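You operate a simulated robot arm through the tools that you are given. There is no shell and no other tool.

Carry out the task below with a simulated robot arm. There is one attempt and no reset: what you move stays moved.

## Task
Feed one piece, then move the tray to the yellow table.
Fine: the tray in the press; switch the work lamp on and push the bed in; one press of the green button, before the tray comes out; the other tray stays, the motor stays off, the black press knob stays.

Only the result counts: the job must be done as asked and must still hold three seconds after the hand-in. Knocking over, shifting, dropping, spilling or breaking anything else fails it.

## Robot
A 6-joint arm with a two-finger parallel gripper, fixed in place. Base frame: the origin is on the floor under the middle of its stand, x ahead of it, y to its left, z up. Readings come in cm, rad, newtons and seconds.
With the tool pointing down near the work surface it reaches from about 24 to 66 cm from the base axis. Its first joint turns from -1.152 to 1.152 rad. Payload 2.9 kg.
The tool frame sits at the grasp point between the pads (the TCP): z along the fingers, y along the line on which they close. The tips reach 3 cm beyond it. The gripper opens to 11 cm. The fingers are 2 cm wide and 1 cm thick; the gripper's body (4.8 by 11.2 cm) begins 5.5 cm behind the TCP.
Orientation is told as [roll, pitch, yaw] about the base's x, y, z axes, in that order, counted from this pose: with the fingers straight down and closing along the base's y, the tool's x points along the base's -x, its y along +y and its z along -z.

## Interface
- The arm moves only by the tool servo_tool. Its arguments are lists of equal length, an entry for each row: "travel": the shift along the tool's x, y, z in cm, a list of three; "dr": the turn, a rotation vector about the tool's x, y, z in degrees, a list of three; "fingers": the finger opening in cm, from 0 to 11. In form: {"travel": [[dx, dy, dz], ...], "dr": [[wx, wy, wz], ...], "fingers": [fingers, ...]}. A call has 1 to 20 rows; each row is the pose to reach, as a shift and turn from the pose commanded when the call began, along the tool's axes at that moment. Each row takes 0.2 s and may step no farther than 5 cm and 0.15 rad from the row before; otherwise, or with a gripper value out of range, the whole call is refused. Where a pose cannot be reached the arm comes as near as it can. A force on the tool above 50 N (or 10 N above the force at the start of the call, whichever is more), or a blocked arm, ends the call early, and 0.2 s more pass. Each finger travels about 10.8 cm/s and halts on what it meets, pressing with about 37 N; the grip force reading is that of the motor and also rises with nothing between the fingers. The clock runs only during rows and for 0.2 s after the last one: add rows that repeat a pose to give the fingers time. It gives the time, the measured TCP pose, the force on the tool (base axes), the opening and the grip force at its end, in the units of the frame above (readings bear some noise), with the torque about the TCP (base axes, N m) and any sound that the robot's microphone picked up, and new pictures: "pictures" is both (left out), scene, wrist or none.
- Cameras (640 x 400 px; columns grow to the right, rows downward): "scene" is fixed at [7.75, 42.01, 141.27]; the picture's right is [-0.85, -0.52, 0.00], its down [-0.20, 0.33, -0.92] and it looks along [0.48, -0.79, -0.39] (base axes); focal length 285 px, centre (320, 200). "wrist" rides on the gripper at [7.2, 1.7, -10.3] in the tool frame; the picture's right is [-0.23, 0.97, 0.00], its down [-0.76, -0.18, -0.62] and it looks along [-0.61, -0.14, 0.78] (tool axes); focal length 222 px, centre (320, 200). There is no depth. A picture from a camera that has moved, and an enlarged one, comes with that camera's place and axes in the base frame and with its lens. The place of the scene camera against the robot may be out by one fixed shift of up to 1.8 cm in any direction.
- zoom(camera, box): a new picture of the part [left, top, right, bottom] of that camera's present view, enlarged. No time passes.
- sign_off(): hands the job in; it is judged then, once.

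Places have to be worked out from the pictures, the camera data and where the tool is seen. Open the gripper and draw the arm clear of the work before you hand the job in, unless the task says otherwise.

The tools are called after "Emit:" as name(argument=value, ...) on one line, values as JSON. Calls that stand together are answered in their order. servo_tool: Moves the arm, as the interface text tells. Its arguments: {"type":"object","properties":{"travel":{"type":"array","items":{"type":"array","items":{"type":"number"}}},"dr":{"type":"array","items":{"type":"array","items":{"type":"number"}}},"fingers":{"type":"array","items":{"type":"number"}},"pictures":{"type":"string","enum":["both","scene","wrist","none"]}},"required":["travel","dr","fingers"]} The other tools are called the same way: zoom (camera, box) takes an enlarged picture of a part of a camera's view; sign_off () hands the job in.

At the start:

```text
time: 0.0
position: [31.48, -3.48, 136.04]
tool_rot: [-0.001, -0.003, -0.001]
wrist_force: [-0.3, -0.2, -0.9]
wrist_torque: [0.0, 0.0, -0.01]
gripper_width: 11.01
grip_force: 0.0
```

scene: 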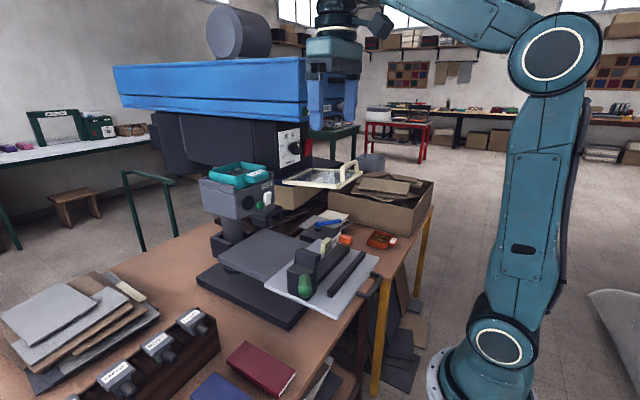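
wrist: 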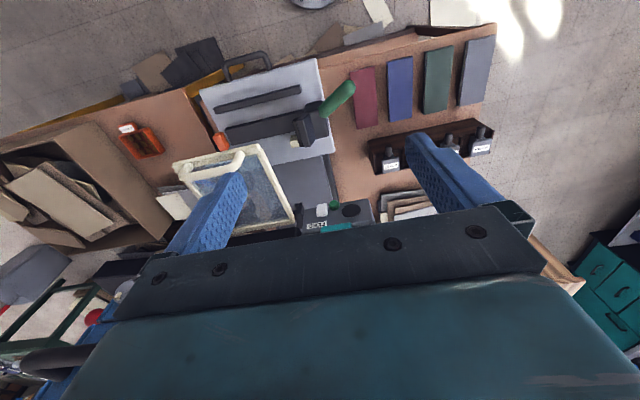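

I'll start by taking enlarged pictures to understand the layout before moving anything.

Emit:
zoom(camera="scene", box=[180, 120, 440, 340])

Emit:
zoom(camera="scene", box=[0, 240, 320, 400])

Emit:
zoom(camera="wrist", box=[80, 40, 520, 260])

Emit:
zoom(camera="scene", box=[0, 0, 320, 200])

```text
1.82 times, centred on (310, 230) of scene
camera zoom: at [7.75, 42.01, 141.27], right [-0.85, -0.52, 0.0], down [-0.2, 0.33, -0.92], along [0.48, -0.79, -0.39], focal length 518 px, centre (338, 146)
```

zoom: 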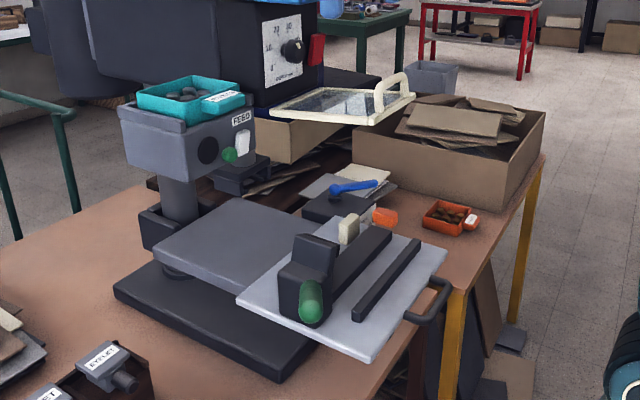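

```text
2.00 times, centred on (160, 320) of scene
camera zoom: at [7.75, 42.01, 141.27], right [-0.85, -0.52, 0.0], down [-0.2, 0.33, -0.92], along [0.48, -0.79, -0.39], focal length 570 px, centre (640, -40)
```

zoom: 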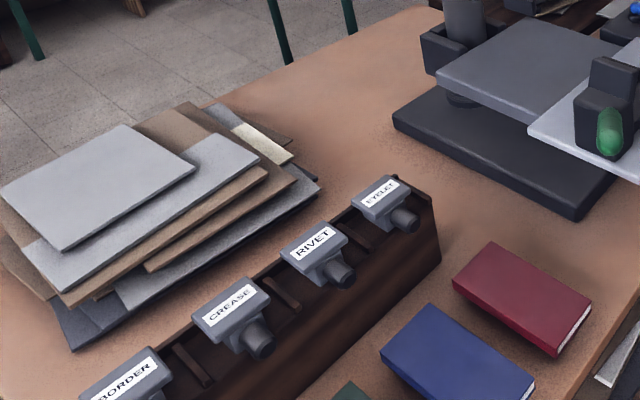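

```text
1.45 times, centred on (300, 150) of wrist
camera zoom: at [24.21, -1.92, 146.21], right [0.23, 0.97, 0.0], down [0.76, -0.18, 0.62], along [0.61, -0.14, -0.78], focal length 323 px, centre (349, 273)
```

zoom: 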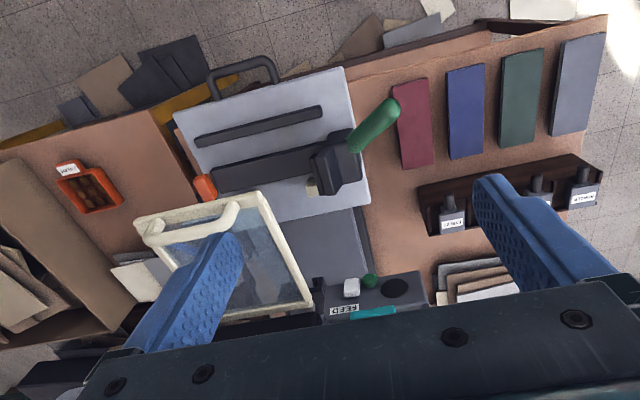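

```text
2.00 times, centred on (160, 100) of scene
camera zoom: at [7.75, 42.01, 141.27], right [-0.85, -0.52, 0.0], down [-0.2, 0.33, -0.92], along [0.48, -0.79, -0.39], focal length 570 px, centre (640, 400)
```

zoom: 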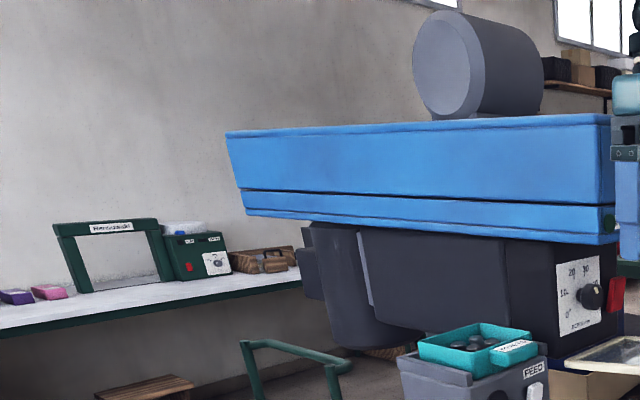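

Let me look closer at the press panel, feed unit, the frame with the handle and the orange tray.

Emit:
zoom(camera="scene", box=[190, 120, 310, 220])

Emit:
zoom(camera="scene", box=[270, 120, 370, 190])

Emit:
zoom(camera="scene", box=[290, 190, 420, 270])

Emit:
zoom(camera="wrist", box=[140, 50, 300, 150])

Emit:
zoom(camera="wrist", box=[250, 150, 450, 260])

Emit:
zoom(camera="wrist", box=[0, 200, 200, 400])

```text
4.00 times, centred on (250, 170) of scene
camera zoom: at [7.75, 42.01, 141.27], right [-0.85, -0.52, 0.0], down [-0.2, 0.33, -0.92], along [0.48, -0.79, -0.39], focal length 1140 px, centre (600, 320)
```

zoom: 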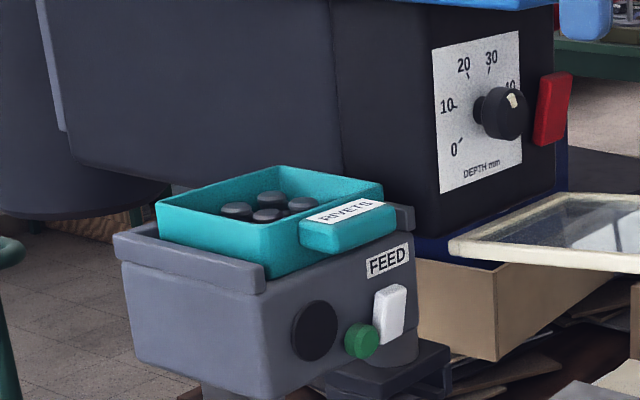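

```text
5.71 times, centred on (320, 155) of scene
camera zoom: at [7.75, 42.01, 141.27], right [-0.85, -0.52, 0.0], down [-0.2, 0.33, -0.92], along [0.48, -0.79, -0.39], focal length 1629 px, centre (320, 457)
```

zoom: 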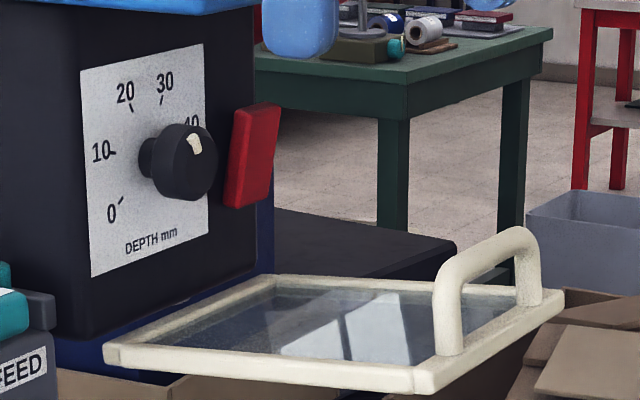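

```text
4.92 times, centred on (355, 230) of scene
camera zoom: at [7.75, 42.01, 141.27], right [-0.85, -0.52, 0.0], down [-0.2, 0.33, -0.92], along [0.48, -0.79, -0.39], focal length 1404 px, centre (148, 52)
```

zoom: 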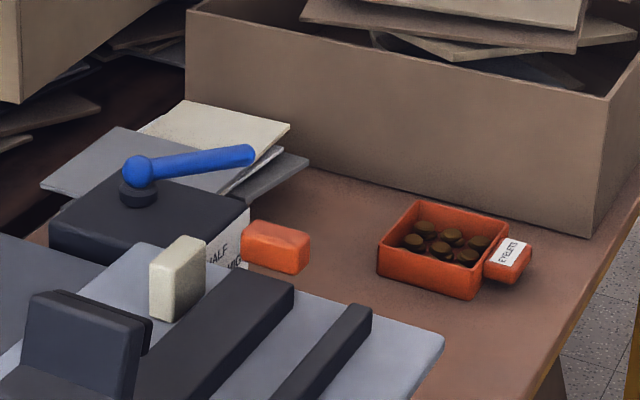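

```text
4.00 times, centred on (220, 100) of wrist
camera zoom: at [24.21, -1.92, 146.21], right [0.23, 0.97, 0.0], down [0.76, -0.18, 0.62], along [0.61, -0.14, -0.78], focal length 888 px, centre (720, 600)
```

zoom: 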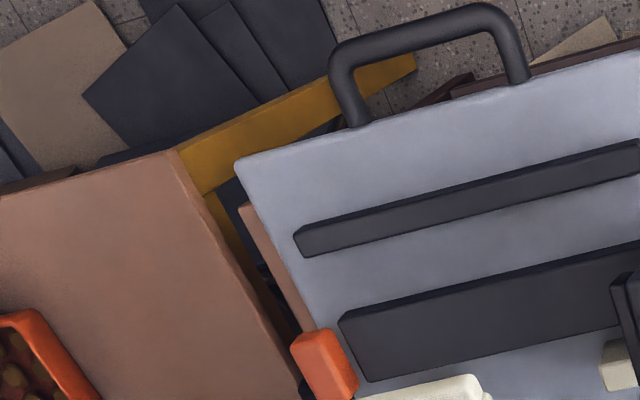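

```text
3.20 times, centred on (350, 205) of wrist
camera zoom: at [24.21, -1.92, 146.21], right [0.23, 0.97, 0.0], down [0.76, -0.18, 0.62], along [0.61, -0.14, -0.78], focal length 711 px, centre (224, 184)
```

zoom: 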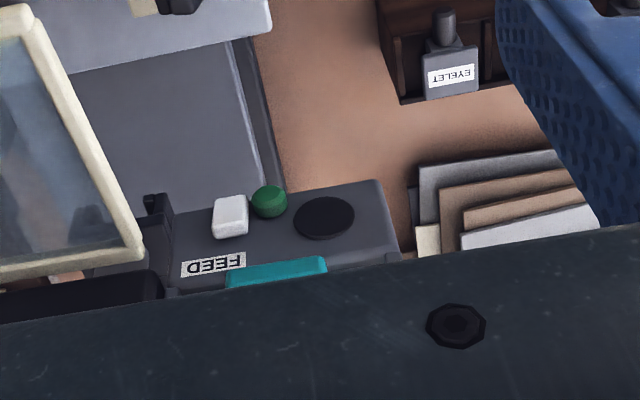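

```text
2.00 times, centred on (100, 300) of wrist
camera zoom: at [24.21, -1.92, 146.21], right [0.23, 0.97, 0.0], down [0.76, -0.18, 0.62], along [0.61, -0.14, -0.78], focal length 444 px, centre (760, 0)
```

zoom: 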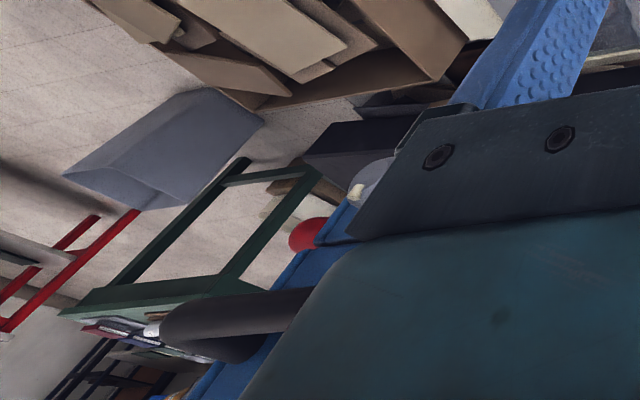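

The feed unit (teal RIVETS tray, green button, white rocker) seems to be around (54,-6,111). The bed plate is around x 31–54, y -34..-4, z 88. A raised glass guard sits near z 115, with the dial and red paddle behind it. I'll tilt the tool forward in free space to see the press front and find labels for the lamp and motor switches.

Emit:
servo_tool(travel=[[0.4, -2, 0], [0.8, -4, 0], [1.2, -6, 0], [1.5, -8, 0], [1.5, -10, 0], [1.5, -11, 0]], dr=[[0, -7, 0], [0, -14, 0], [0, -21, 0], [0, -28, 0], [0, -35, 0], [0, -40, 0]], fingers=[11, 11, 11, 11, 11, 11], pictures="both")

```text
time: 1.4
position: [30.0, -16.62, 145.16]
tool_rot: [0.004, -0.692, 0.0]
wrist_force: [-0.1, -0.1, -0.7]
wrist_torque: [0.0, 0.0, 0.0]
gripper_width: 10.98
grip_force: 0.1
out of reach, approached as far as the arm can: row 3, 4, 5, 6
camera wrist: at [17.7, -15.05, 148.46], right [0.17, 0.97, 0.15], down [0.19, -0.18, 0.97], along [0.97, -0.14, -0.22], focal length 222 px, centre (320, 200)
```

scene: 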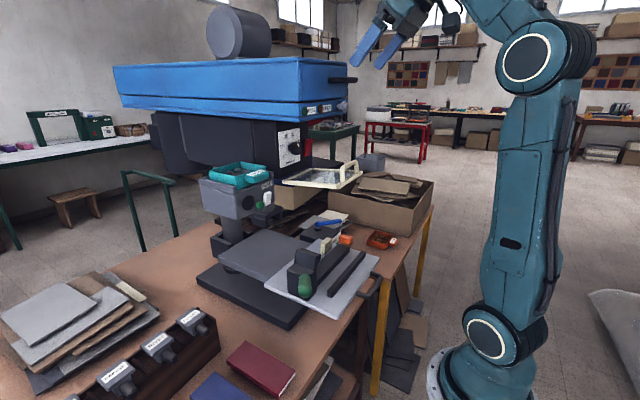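
wrist: 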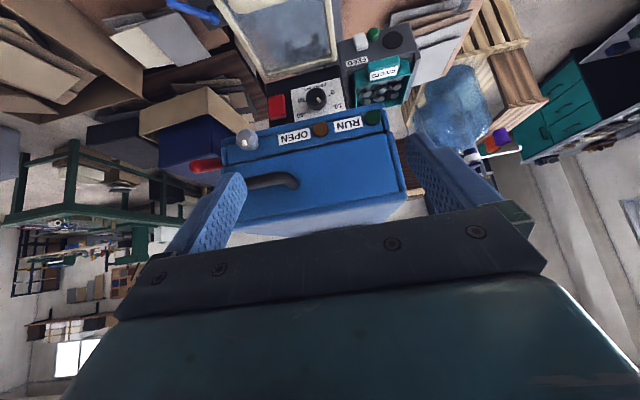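

Now the blue head shows labelled controls (RUN, OPEN). I zoom in on both views.

Emit:
zoom(camera="wrist", box=[180, 60, 420, 210])

Emit:
zoom(camera="scene", box=[270, 50, 370, 120])

Emit:
zoom(camera="wrist", box=[180, 80, 300, 155])

Emit:
zoom(camera="wrist", box=[330, 15, 430, 115])

Emit:
zoom(camera="wrist", box=[60, 0, 260, 125])

```text
2.67 times, centred on (300, 135) of wrist
camera zoom: at [17.7, -15.05, 148.46], right [0.17, 0.97, 0.15], down [0.19, -0.18, 0.97], along [0.97, -0.14, -0.22], focal length 592 px, centre (373, 373)
```

zoom: 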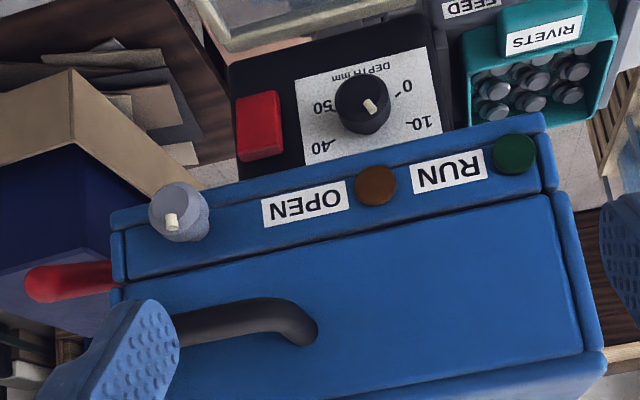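

```text
5.71 times, centred on (320, 85) of scene
camera zoom: at [7.75, 42.01, 141.27], right [-0.85, -0.52, 0.0], down [-0.2, 0.33, -0.92], along [0.48, -0.79, -0.39], focal length 1629 px, centre (320, 857)
```

zoom: 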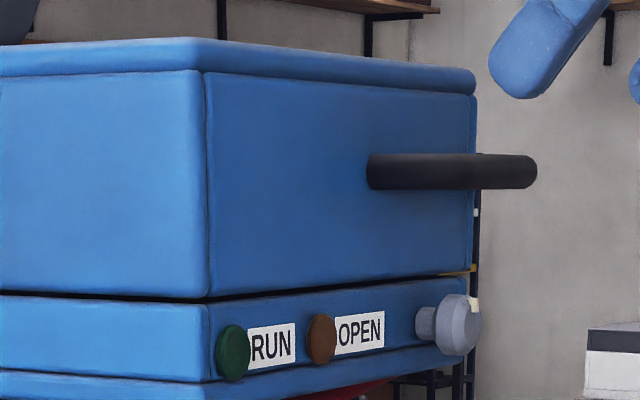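

```text
5.33 times, centred on (240, 118) of wrist
camera zoom: at [17.7, -15.05, 148.46], right [0.17, 0.97, 0.15], down [0.19, -0.18, 0.97], along [0.97, -0.14, -0.22], focal length 1185 px, centre (747, 640)
```

zoom: 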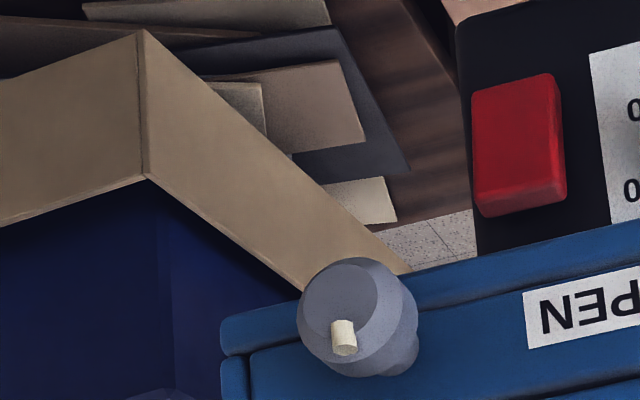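

```text
4.00 times, centred on (380, 65) of wrist
camera zoom: at [17.7, -15.05, 148.46], right [0.17, 0.97, 0.15], down [0.19, -0.18, 0.97], along [0.97, -0.14, -0.22], focal length 888 px, centre (80, 740)
```

zoom: 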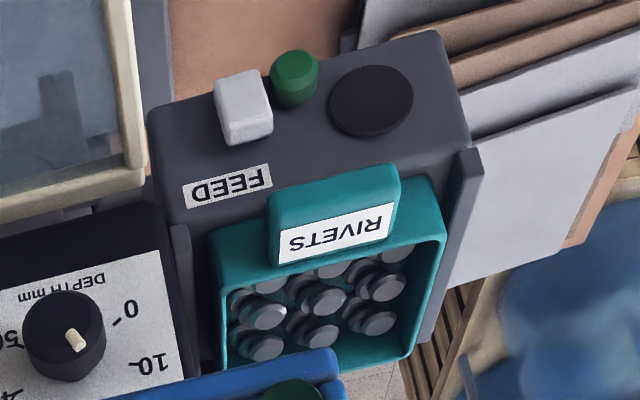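

```text
3.20 times, centred on (160, 62) of wrist
camera zoom: at [17.7, -15.05, 148.46], right [0.17, 0.97, 0.15], down [0.19, -0.18, 0.97], along [0.97, -0.14, -0.22], focal length 711 px, centre (832, 640)
```

zoom: 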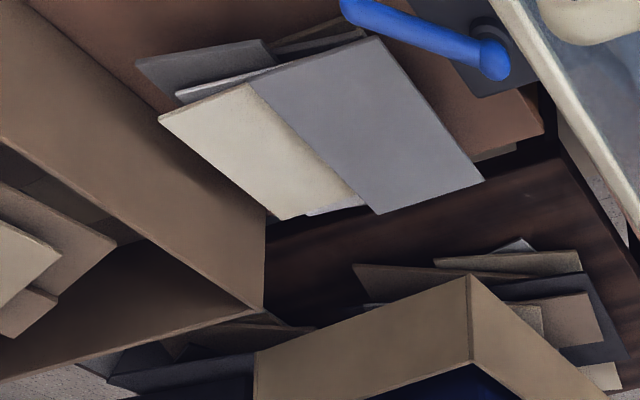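

Many controls are visible: RUN/OPEN on the blue head, the DEPTH knob and red rocker on the dark panel, and the white rocker and green button on the FEED unit. I zoom tightly on the rockers for markings.

Emit:
zoom(camera="scene", box=[250, 175, 290, 215])

Emit:
zoom(camera="scene", box=[290, 130, 330, 160])

Emit:
zoom(camera="wrist", box=[260, 80, 320, 130])

Emit:
zoom(camera="wrist", box=[345, 20, 405, 60])

Emit:
zoom(camera="scene", box=[320, 200, 370, 250])

```text
10.00 times, centred on (270, 195) of scene
camera zoom: at [7.75, 42.01, 141.27], right [-0.85, -0.52, 0.0], down [-0.2, 0.33, -0.92], along [0.48, -0.79, -0.39], focal length 2851 px, centre (820, 250)
```

zoom: 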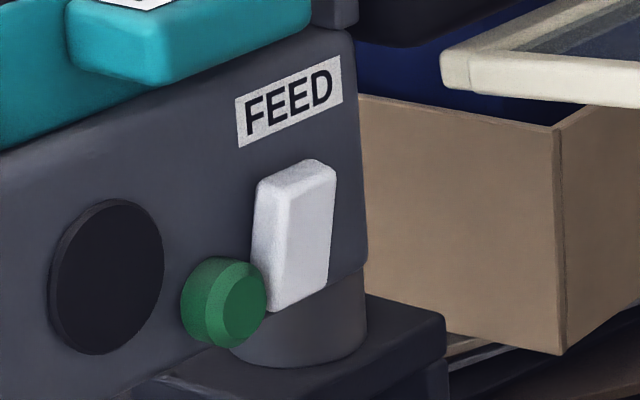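

```text
13.33 times, centred on (310, 145) of scene
camera zoom: at [7.75, 42.01, 141.27], right [-0.85, -0.52, 0.0], down [-0.2, 0.33, -0.92], along [0.48, -0.79, -0.39], focal length 3802 px, centre (453, 933)
```

zoom: 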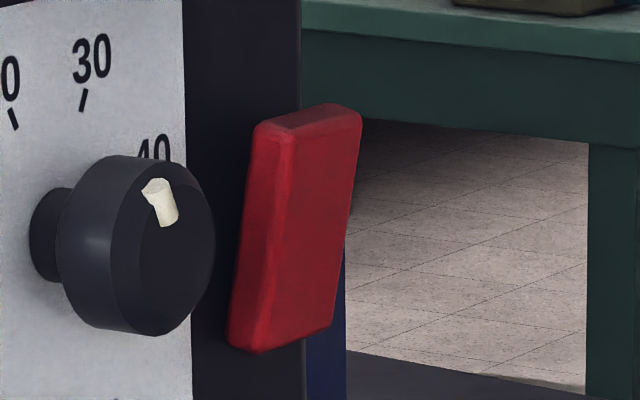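

```text
8.00 times, centred on (290, 105) of wrist
camera zoom: at [17.7, -15.05, 148.46], right [0.17, 0.97, 0.15], down [0.19, -0.18, 0.97], along [0.97, -0.14, -0.22], focal length 1777 px, centre (560, 960)
```

zoom: 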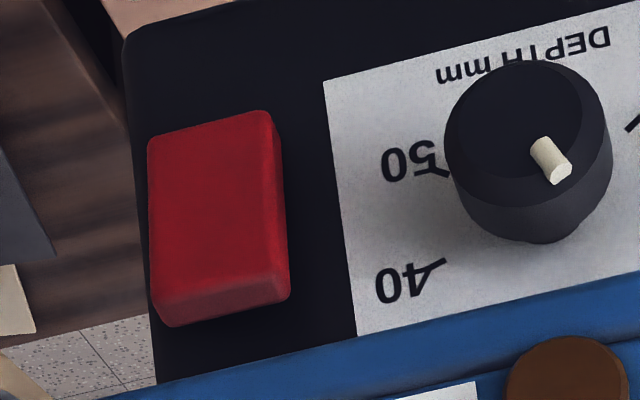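

```text
10.00 times, centred on (375, 40) of wrist
camera zoom: at [17.7, -15.05, 148.46], right [0.17, 0.97, 0.15], down [0.19, -0.18, 0.97], along [0.97, -0.14, -0.22], focal length 2221 px, centre (-230, 1800)
```

zoom: 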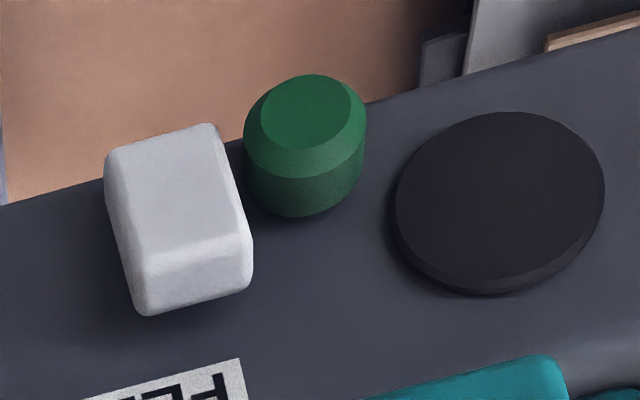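

```text
8.00 times, centred on (345, 225) of scene
camera zoom: at [7.75, 42.01, 141.27], right [-0.85, -0.52, 0.0], down [-0.2, 0.33, -0.92], along [0.48, -0.79, -0.39], focal length 2281 px, centre (120, 0)
```

zoom: 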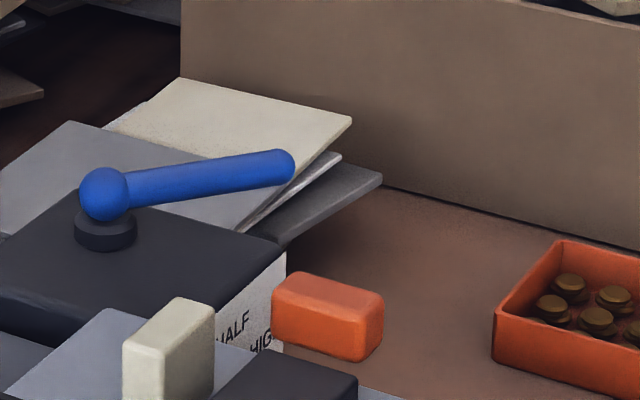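

No explicit LAMP/MOTOR labels are visible yet, and there's a black box with a blue lever marked HALF/HIGH... I'll move to the -y side at a safe height to view that region, the yellow table and the panel from another angle.

Emit:
servo_tool(travel=[[1.5, -3.5, 1.5], [3, -7, 3], [4.5, -10.5, 4.5], [6, -14, 6], [7.5, -17, 7.5], [8.5, -20, 8.5]], dr=[[0, 2, 0], [0, 4, 0], [0, 6, 0], [0, 8, 0], [0, 10, 0], [0, 10, 0]], fingers=[11, 11, 11, 11, 11, 11], pictures="both")

```text
time: 2.8
position: [28.87, -36.26, 133.33]
tool_rot: [-0.001, -0.525, -0.001]
wrist_force: [0.3, 0.1, -0.5]
wrist_torque: [0.03, 0.03, -0.01]
gripper_width: 10.98
grip_force: 0.0
out of reach, approached as far as the arm can: row 1, 2, 3
camera wrist: at [17.52, -34.67, 138.56], right [0.2, 0.97, 0.11], down [0.35, -0.18, 0.92], along [0.92, -0.14, -0.37], focal length 222 px, centre (320, 200)
```

scene: 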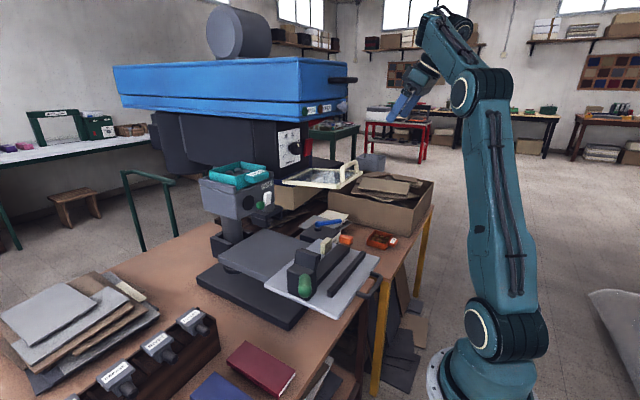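
wrist: 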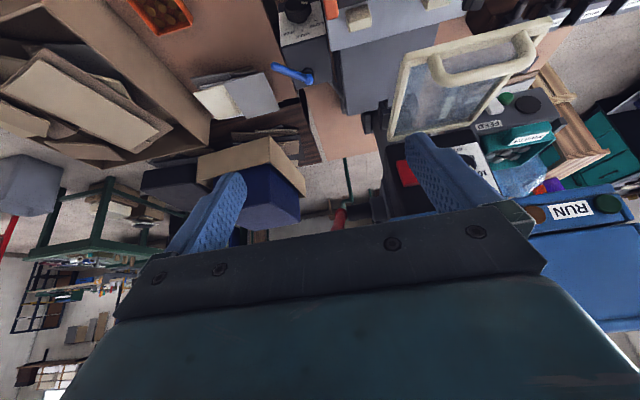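

Emit:
zoom(camera="wrist", box=[250, 0, 410, 100])

Emit:
zoom(camera="wrist", box=[100, 0, 340, 150])

Emit:
zoom(camera="wrist", box=[380, 40, 620, 200])

```text
4.00 times, centred on (330, 50) of wrist
camera zoom: at [17.52, -34.67, 138.56], right [0.2, 0.97, 0.11], down [0.35, -0.18, 0.92], along [0.92, -0.14, -0.37], focal length 888 px, centre (280, 800)
```

zoom: 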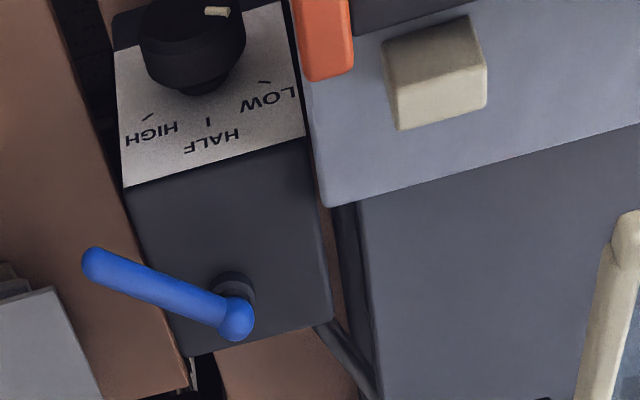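

```text
2.67 times, centred on (220, 75) of wrist
camera zoom: at [17.52, -34.67, 138.56], right [0.2, 0.97, 0.11], down [0.35, -0.18, 0.92], along [0.92, -0.14, -0.37], focal length 592 px, centre (587, 533)
```

zoom: 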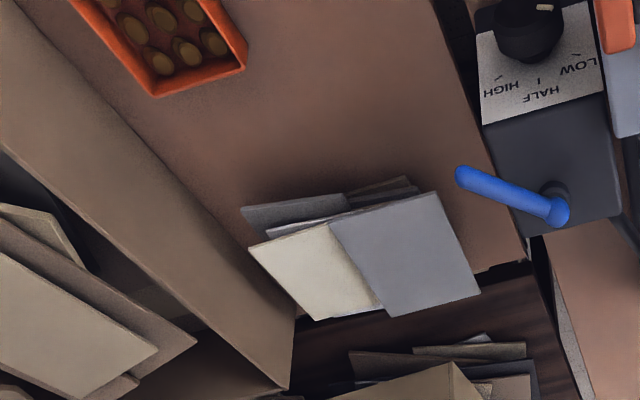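

```text
2.50 times, centred on (500, 120) of wrist
camera zoom: at [17.52, -34.67, 138.56], right [0.2, 0.97, 0.11], down [0.35, -0.18, 0.92], along [0.92, -0.14, -0.37], focal length 555 px, centre (-130, 400)
```

zoom: 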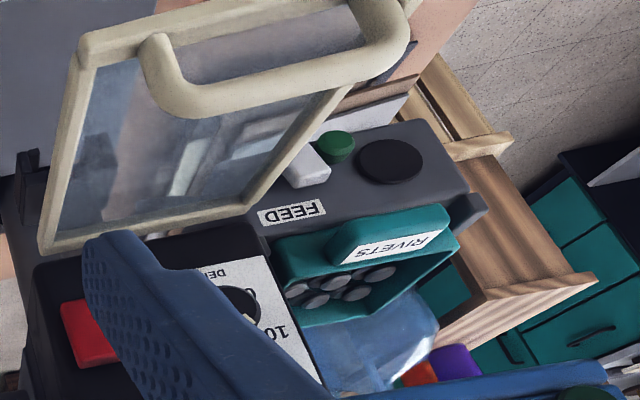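

The black box has its own black knob (HIGH/HALF/LOW), plus an orange block and a cream block nearby. I'll tilt the tool back down here to see those controls and the yellow table directly.

Emit:
servo_tool(travel=[[0, 0, 0], [0, 0, 0], [0, 0, 0], [0, 0, 0]], dr=[[0, 8, 0], [0, 16, 0], [0, 24, 0], [0, 30, 0]], fingers=[11, 11, 11, 11], pictures="both")

```text
time: 3.8
position: [29.01, -36.46, 133.18]
tool_rot: [-0.003, -0.002, 0.001]
wrist_force: [-0.4, 0.3, -0.6]
wrist_torque: [0.01, -0.01, -0.01]
gripper_width: 10.99
grip_force: 0.0
camera wrist: at [21.72, -34.76, 143.4], right [0.23, 0.97, 0.0], down [0.76, -0.18, 0.63], along [0.61, -0.14, -0.78], focal length 222 px, centre (320, 200)
```

scene: 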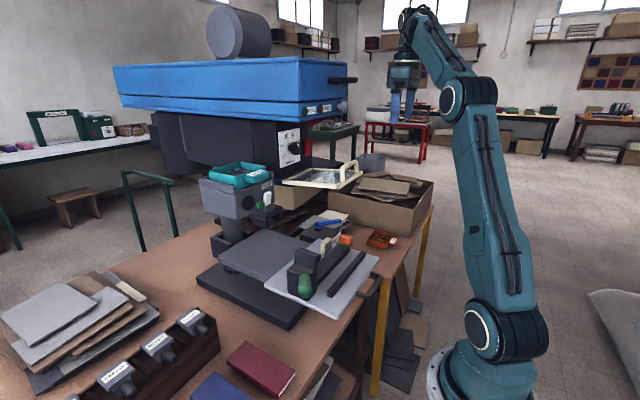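
wrist: 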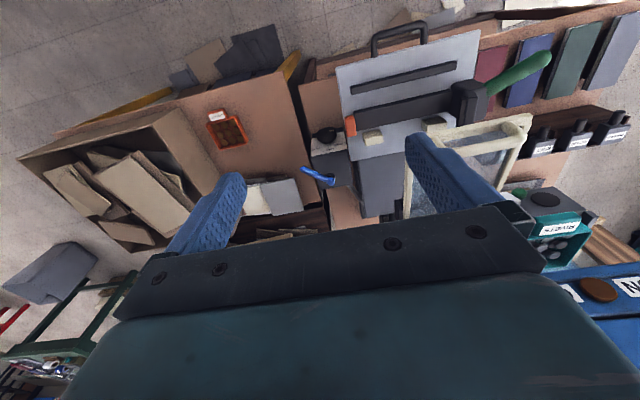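

Emit:
zoom(camera="wrist", box=[290, 20, 570, 195])

Emit:
zoom(camera="wrist", box=[300, 90, 400, 160])

Emit:
zoom(camera="wrist", box=[0, 40, 320, 250])

Emit:
zoom(camera="wrist", box=[400, 90, 640, 250])

```text
2.29 times, centred on (430, 108) of wrist
camera zoom: at [21.72, -34.76, 143.4], right [0.23, 0.97, 0.0], down [0.76, -0.18, 0.63], along [0.61, -0.14, -0.78], focal length 508 px, centre (69, 411)
```

zoom: 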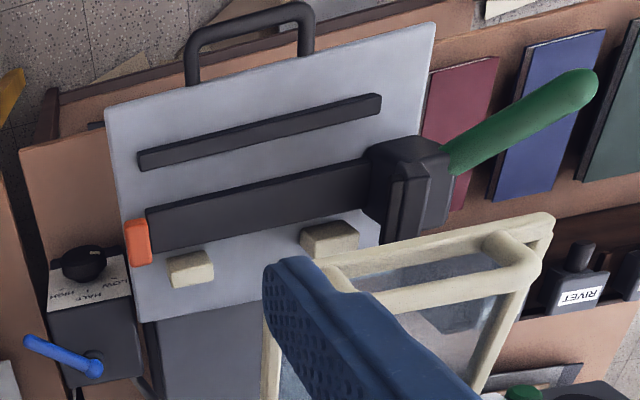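

```text
5.71 times, centred on (350, 125) of wrist
camera zoom: at [21.72, -34.76, 143.4], right [0.23, 0.97, 0.0], down [0.76, -0.18, 0.63], along [0.61, -0.14, -0.78], focal length 1269 px, centre (149, 629)
```

zoom: 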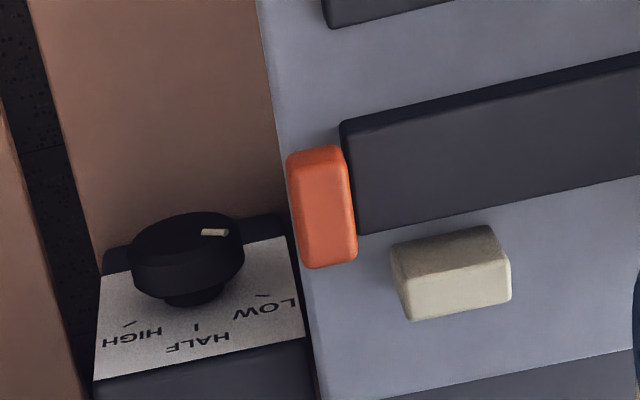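

```text
1.90 times, centred on (160, 145) of wrist
camera zoom: at [21.72, -34.76, 143.4], right [0.23, 0.97, 0.0], down [0.76, -0.18, 0.63], along [0.61, -0.14, -0.78], focal length 423 px, centre (625, 305)
```

zoom: 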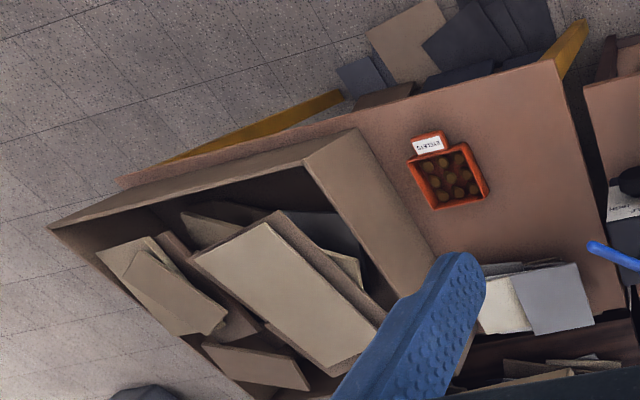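

```text
2.50 times, centred on (520, 170) of wrist
camera zoom: at [21.72, -34.76, 143.4], right [0.23, 0.97, 0.0], down [0.76, -0.18, 0.63], along [0.61, -0.14, -0.78], focal length 555 px, centre (-180, 275)
```

zoom: 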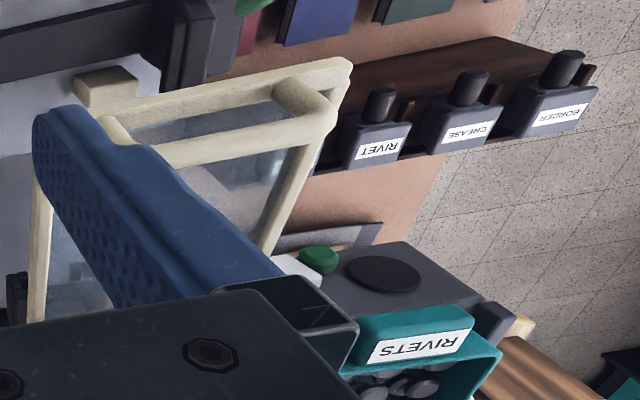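

The cream/orange blocks are just stops on the bed, so the lamp candidates are the white rocker on the feed unit and the red rocker on the press. I'll lower on the -y side and yaw toward the press to look under the head for the lamp itself.

Emit:
servo_tool(travel=[[0, -1, 4], [0, -2, 8], [0, -3, 12], [0, -4, 16], [0, -5, 19], [0, -6, 22], [0, -6, 22]], dr=[[0, 0, -7], [0, 0, -14], [0, 0, -21], [0, 0, -28], [0, 0, -35], [0, 0, -42], [0, 0, -48]], fingers=[11, 11, 11, 11, 11, 11, 11], pictures="none")

Emit:
servo_tool(travel=[[0, 0, 0], [0, 0, 0], [0, 0, 0], [0, 0, 0], [0, 0, 0], [0, 0, 0]], dr=[[0, -8, 0], [0, -16, 0], [0, -24, 0], [0, -32, 0], [0, -38, 0], [0, -44, 0]], fingers=[11, 11, 11, 11, 11, 11], pictures="both")

```text
time: 5.4
position: [29.21, -42.56, 111.08]
tool_rot: [-0.001, 0.001, 0.84]
wrist_force: [-0.3, 0.8, -0.2]
wrist_torque: [-0.01, 0.0, 0.02]
gripper_width: 11.01
grip_force: 0.1
```

```text
time: 6.8
position: [38.14, -33.99, 108.22]
tool_rot: [-0.015, -0.767, 0.84]
wrist_force: [0.6, 0.0, -0.2]
wrist_torque: [-0.02, -0.04, 0.01]
gripper_width: 10.98
grip_force: 0.1
out of reach, approached as far as the arm can: row 2, 3, 4, 5, 6
camera wrist: at [28.51, -41.93, 110.5], right [-0.61, 0.78, 0.15], down [0.2, -0.03, 0.98], along [0.77, 0.63, -0.14], focal length 222 px, centre (320, 200)
```

scene: 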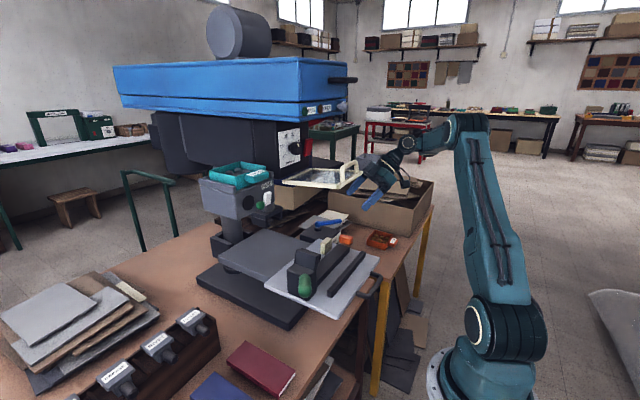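
wrist: 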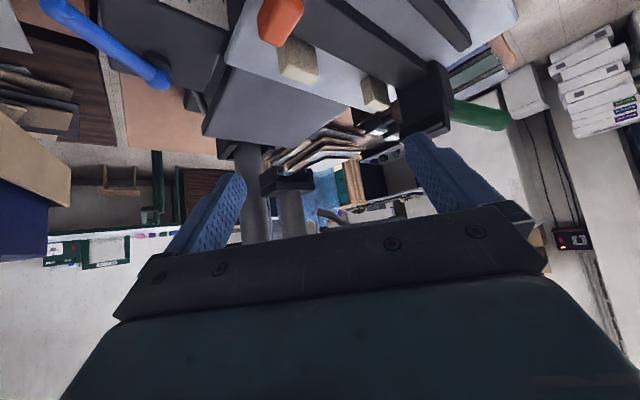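

That view tilted too far and shows no lamp under the head. I'll back away from the guard carefully, and untilt and unyaw on the way out.

Emit:
servo_tool(travel=[[1.2, 0.2, -2.6], [2.4, 0.4, -5.2], [3.6, 0.5, -7.8], [5.5, 0.7, -10.6], [5.5, 0.7, -10.6]], dr=[[0, 4, 0], [0, 8, 0], [0, 14, 0], [0, 22, 0], [0, 26, 0]], fingers=[11, 11, 11, 11, 11], pictures="both")

```text
time: 8.0
position: [33.02, -39.85, 111.28]
tool_rot: [-0.002, -0.311, 0.838]
wrist_force: [0.0, 0.1, 0.0]
wrist_torque: [-0.01, 0.01, 0.01]
gripper_width: 11.0
grip_force: 0.1
out of reach, approached as far as the arm can: row 1, 2, 3, 4, 5
camera wrist: at [24.93, -46.34, 118.86], right [-0.58, 0.81, 0.07], down [0.49, 0.28, 0.83], along [0.65, 0.51, -0.56], focal length 222 px, centre (320, 200)
```

scene: 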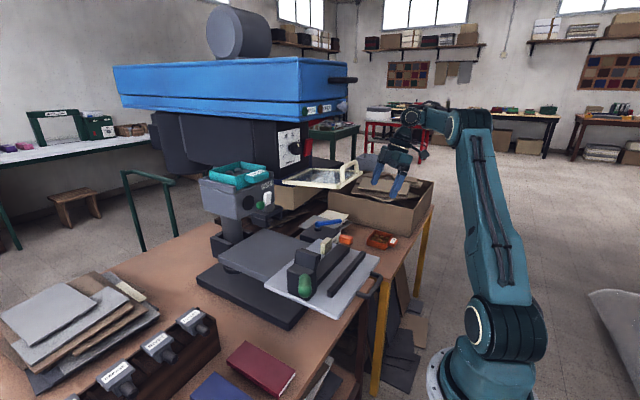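
wrist: 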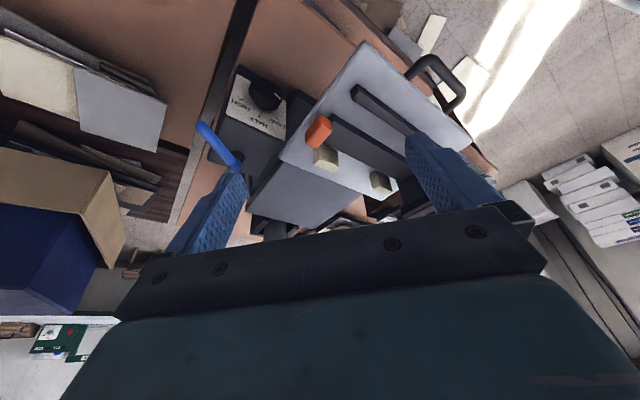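

Emit:
zoom(camera="wrist", box=[180, 20, 500, 220])

Emit:
zoom(camera="scene", box=[140, 90, 260, 200])

```text
2.00 times, centred on (340, 120) of wrist
camera zoom: at [24.93, -46.34, 118.86], right [-0.58, 0.81, 0.07], down [0.49, 0.28, 0.83], along [0.65, 0.51, -0.56], focal length 444 px, centre (280, 360)
```

zoom: 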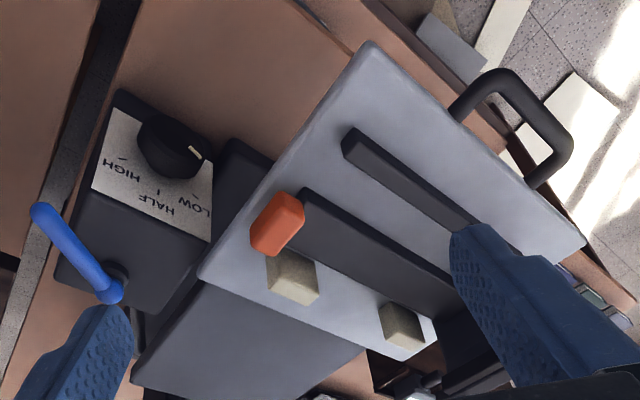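

```text
3.64 times, centred on (200, 145) of scene
camera zoom: at [7.75, 42.01, 141.27], right [-0.85, -0.52, 0.0], down [-0.2, 0.33, -0.92], along [0.48, -0.79, -0.39], focal length 1037 px, centre (756, 400)
```

zoom: 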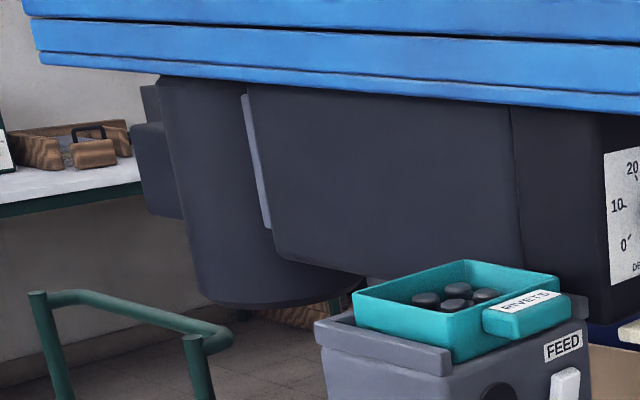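

No lamp fixture has shown itself yet. I'll return to a vertical tool at a safe height and traverse to the +y side, in front of the feed unit, for a close look at its front.

Emit:
servo_tool(travel=[[-1, 1, -4], [-2, 2, -8], [-3, 3, -12], [-4, 4, -16], [-4.5, 5, -18], [-4.5, 5, -18]], dr=[[0, 3.5, 0], [0, 7, 0], [0, 10.5, 0], [0, 14, 0], [0, 17.8, 0], [0, 17.8, 0]], fingers=[11, 11, 11, 11, 11, 11], pictures="none")

Emit:
servo_tool(travel=[[-2.5, 2.3, 0], [-5, 4.6, 0], [-8, 7, 0], [-11, 9.3, 0], [-14, 11.6, 0], [-17, 14, 0], [-20, 16.3, 0], [-23, 18.6, 0], [-25, 20.6, 0]], dr=[[0, 0, 6], [0, 0, 12], [0, 0, 18], [0, 0, 24], [0, 0, 30], [0, 0, 36], [0, 0, 42], [0, 0, 48], [0, 0, 48]], fingers=[11, 11, 11, 11, 11, 11, 11, 11, 11], pictures="none")

```text
time: 9.4
position: [28.52, -37.64, 129.95]
tool_rot: [-0.001, -0.004, 0.838]
wrist_force: [-0.5, -0.5, 0.1]
wrist_torque: [0.0, -0.01, 0.0]
gripper_width: 11.02
grip_force: 0.0
out of reach, approached as far as the arm can: row 1, 2, 3
```

```text
time: 11.4
position: [29.64, -5.14, 129.73]
tool_rot: [0.002, -0.006, -0.003]
wrist_force: [-0.1, 0.2, 0.3]
wrist_torque: [0.0, -0.01, 0.01]
gripper_width: 10.99
grip_force: 0.1
```

Emit:
servo_tool(travel=[[-1.3, 0.6, 1.7], [-2.6, 1.2, 3.4], [-3.9, 1.8, 5.1], [-5.2, 2.4, 6.8], [-6.5, 3, 8.5], [-7.8, 3.6, 10.2], [-9.1, 4.3, 11.9], [-10.4, 5, 13.7]], dr=[[0, -6, 0], [0, -13, 0], [0, -20, 0], [0, -27, 0], [0, -34, 0], [0, -41, 0], [0, -48, 0], [0, -55, 0]], fingers=[11, 11, 11, 11, 11, 11, 11, 11], pictures="both")

```text
time: 13.2
position: [40.29, -0.19, 116.14]
tool_rot: [0.002, -0.966, -0.002]
wrist_force: [0.1, -0.4, 0.3]
wrist_torque: [-0.02, -0.01, 0.0]
gripper_width: 10.99
grip_force: 0.0
out of reach, approached as far as the arm can: row 1
camera wrist: at [27.6, 1.51, 116.0], right [0.13, 0.97, 0.19], down [-0.08, -0.18, 0.98], along [0.99, -0.14, 0.05], focal length 222 px, centre (320, 200)
```

scene: 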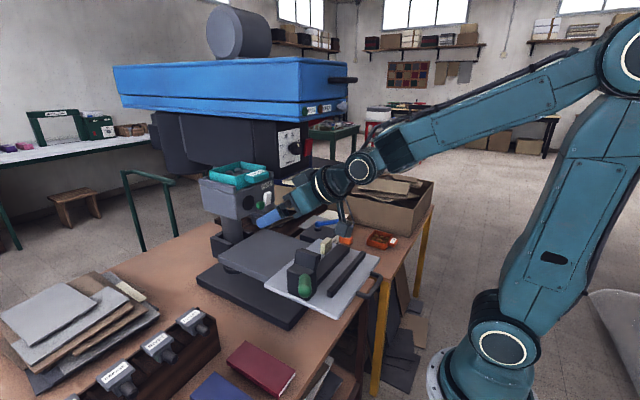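
wrist: 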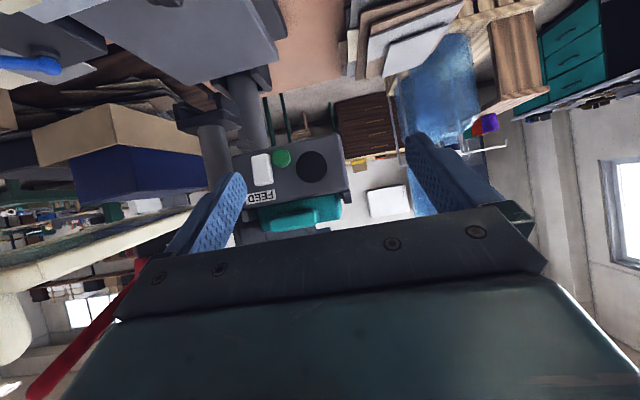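

Emit:
zoom(camera="wrist", box=[220, 120, 380, 240])

Emit:
zoom(camera="wrist", box=[0, 0, 320, 200])

Emit:
zoom(camera="scene", box=[220, 150, 380, 250])

```text
3.33 times, centred on (300, 180) of wrist
camera zoom: at [27.6, 1.51, 116.0], right [0.13, 0.97, 0.19], down [-0.08, -0.18, 0.98], along [0.99, -0.14, 0.05], focal length 740 px, centre (387, 267)
```

zoom: 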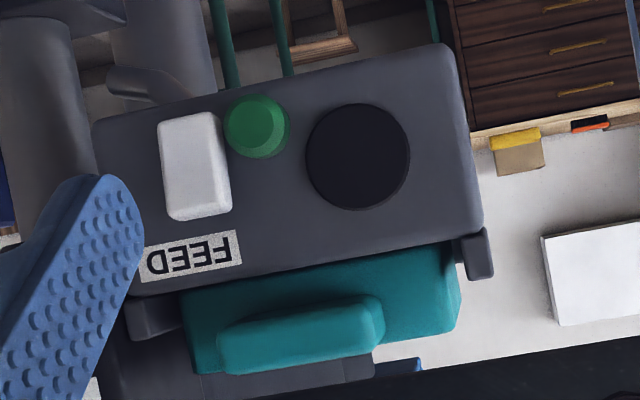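

```text
2.00 times, centred on (160, 100) of wrist
camera zoom: at [27.6, 1.51, 116.0], right [0.13, 0.97, 0.19], down [-0.08, -0.18, 0.98], along [0.99, -0.14, 0.05], focal length 444 px, centre (640, 400)
```

zoom: 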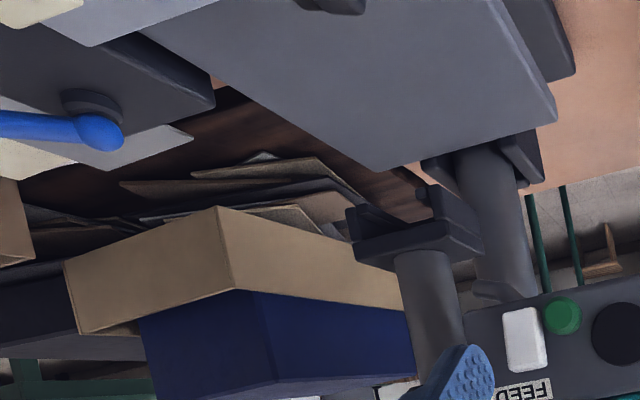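

```text
4.00 times, centred on (300, 200) of scene
camera zoom: at [7.75, 42.01, 141.26], right [-0.85, -0.52, 0.0], down [-0.2, 0.33, -0.92], along [0.48, -0.79, -0.39], focal length 1140 px, centre (400, 200)
```

zoom: 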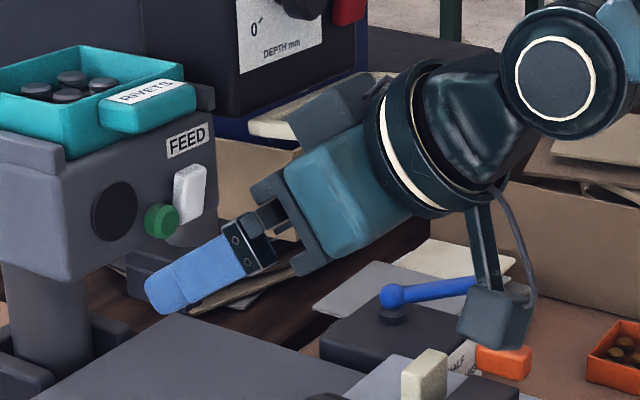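

The feed front is clear now. The white rocker's centre is around (54,-8.5,112.6) and the green button around (53.5,-5.6,111.7). Both rockers have the top end sticking out, so both are off. I'll yaw toward the press underside from here to search for the lamp before choosing a switch.

Emit:
servo_tool(travel=[[0, 0, 0], [0, 0, 0], [0, 0, 0], [0, 0, 0], [0, 0, 0]], dr=[[5.8, 0, 4.0], [11.5, 0, 8.0], [17.3, 0, 12], [23.0, 0, 16], [28.8, 0, 19.9]], fingers=[11, 11, 11, 11, 11], pictures="wrist")

```text
time: 14.4
position: [40.33, 0.01, 116.28]
tool_rot: [0.0, -0.965, -0.613]
wrist_force: [0.6, -0.3, -0.5]
wrist_torque: [-0.01, -0.01, 0.01]
gripper_width: 11.0
grip_force: 0.1
camera wrist: at [30.94, 8.52, 116.07], right [0.67, 0.72, 0.19], down [-0.17, -0.1, 0.98], along [0.73, -0.69, 0.05], focal length 222 px, centre (320, 200)
```

wrist: 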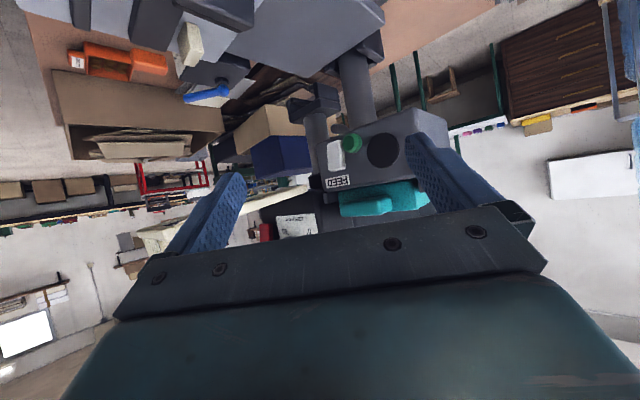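

Emit:
zoom(camera="wrist", box=[220, 80, 440, 240])

Emit:
zoom(camera="wrist", box=[20, 0, 340, 160])

```text
2.50 times, centred on (330, 160) of wrist
camera zoom: at [30.94, 8.52, 116.07], right [0.67, 0.72, 0.19], down [-0.17, -0.1, 0.98], along [0.73, -0.69, 0.05], focal length 555 px, centre (295, 300)
```

zoom: 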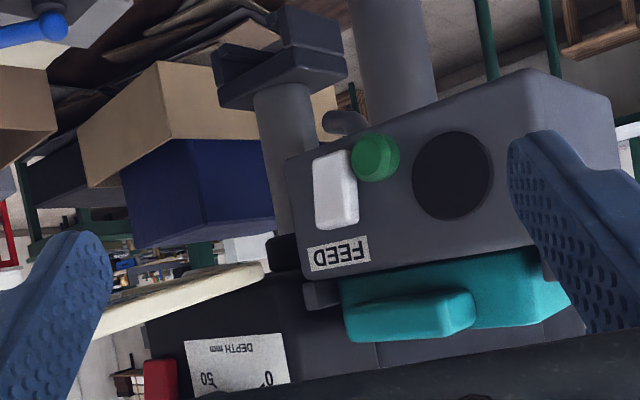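

```text
2.00 times, centred on (180, 80) of wrist
camera zoom: at [30.94, 8.52, 116.07], right [0.67, 0.72, 0.19], down [-0.17, -0.1, 0.98], along [0.73, -0.69, 0.05], focal length 444 px, centre (600, 440)
```

zoom: 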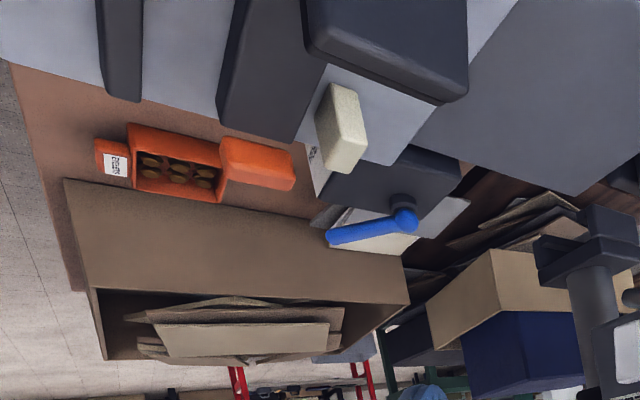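

No lamp is visible under the head. A white rocker for the lamp and a red one for the motor is the sensible reading, and I'll watch for light or sound when I press. I'm unyawing and then aligning the open gripper's -y finger in front of the white rocker's protruding top end, with tilt about -65°.

Emit:
servo_tool(travel=[[0, 0, 0], [0, 0, 0], [0, 0, 0], [0, 0, 0], [0, 0, 0]], dr=[[-5.8, 0, -4.0], [-11.5, 0, -8.0], [-17.3, 0, -12], [-23.0, 0, -16], [-28.8, 0, -19.9]], fingers=[11, 11, 11, 11, 11], pictures="none")

```text
time: 15.6
position: [40.39, -0.07, 116.24]
tool_rot: [0.001, -0.964, 0.0]
wrist_force: [-0.4, -0.1, -0.1]
wrist_torque: [0.0, -0.02, -0.01]
gripper_width: 11.01
grip_force: 0.1
```

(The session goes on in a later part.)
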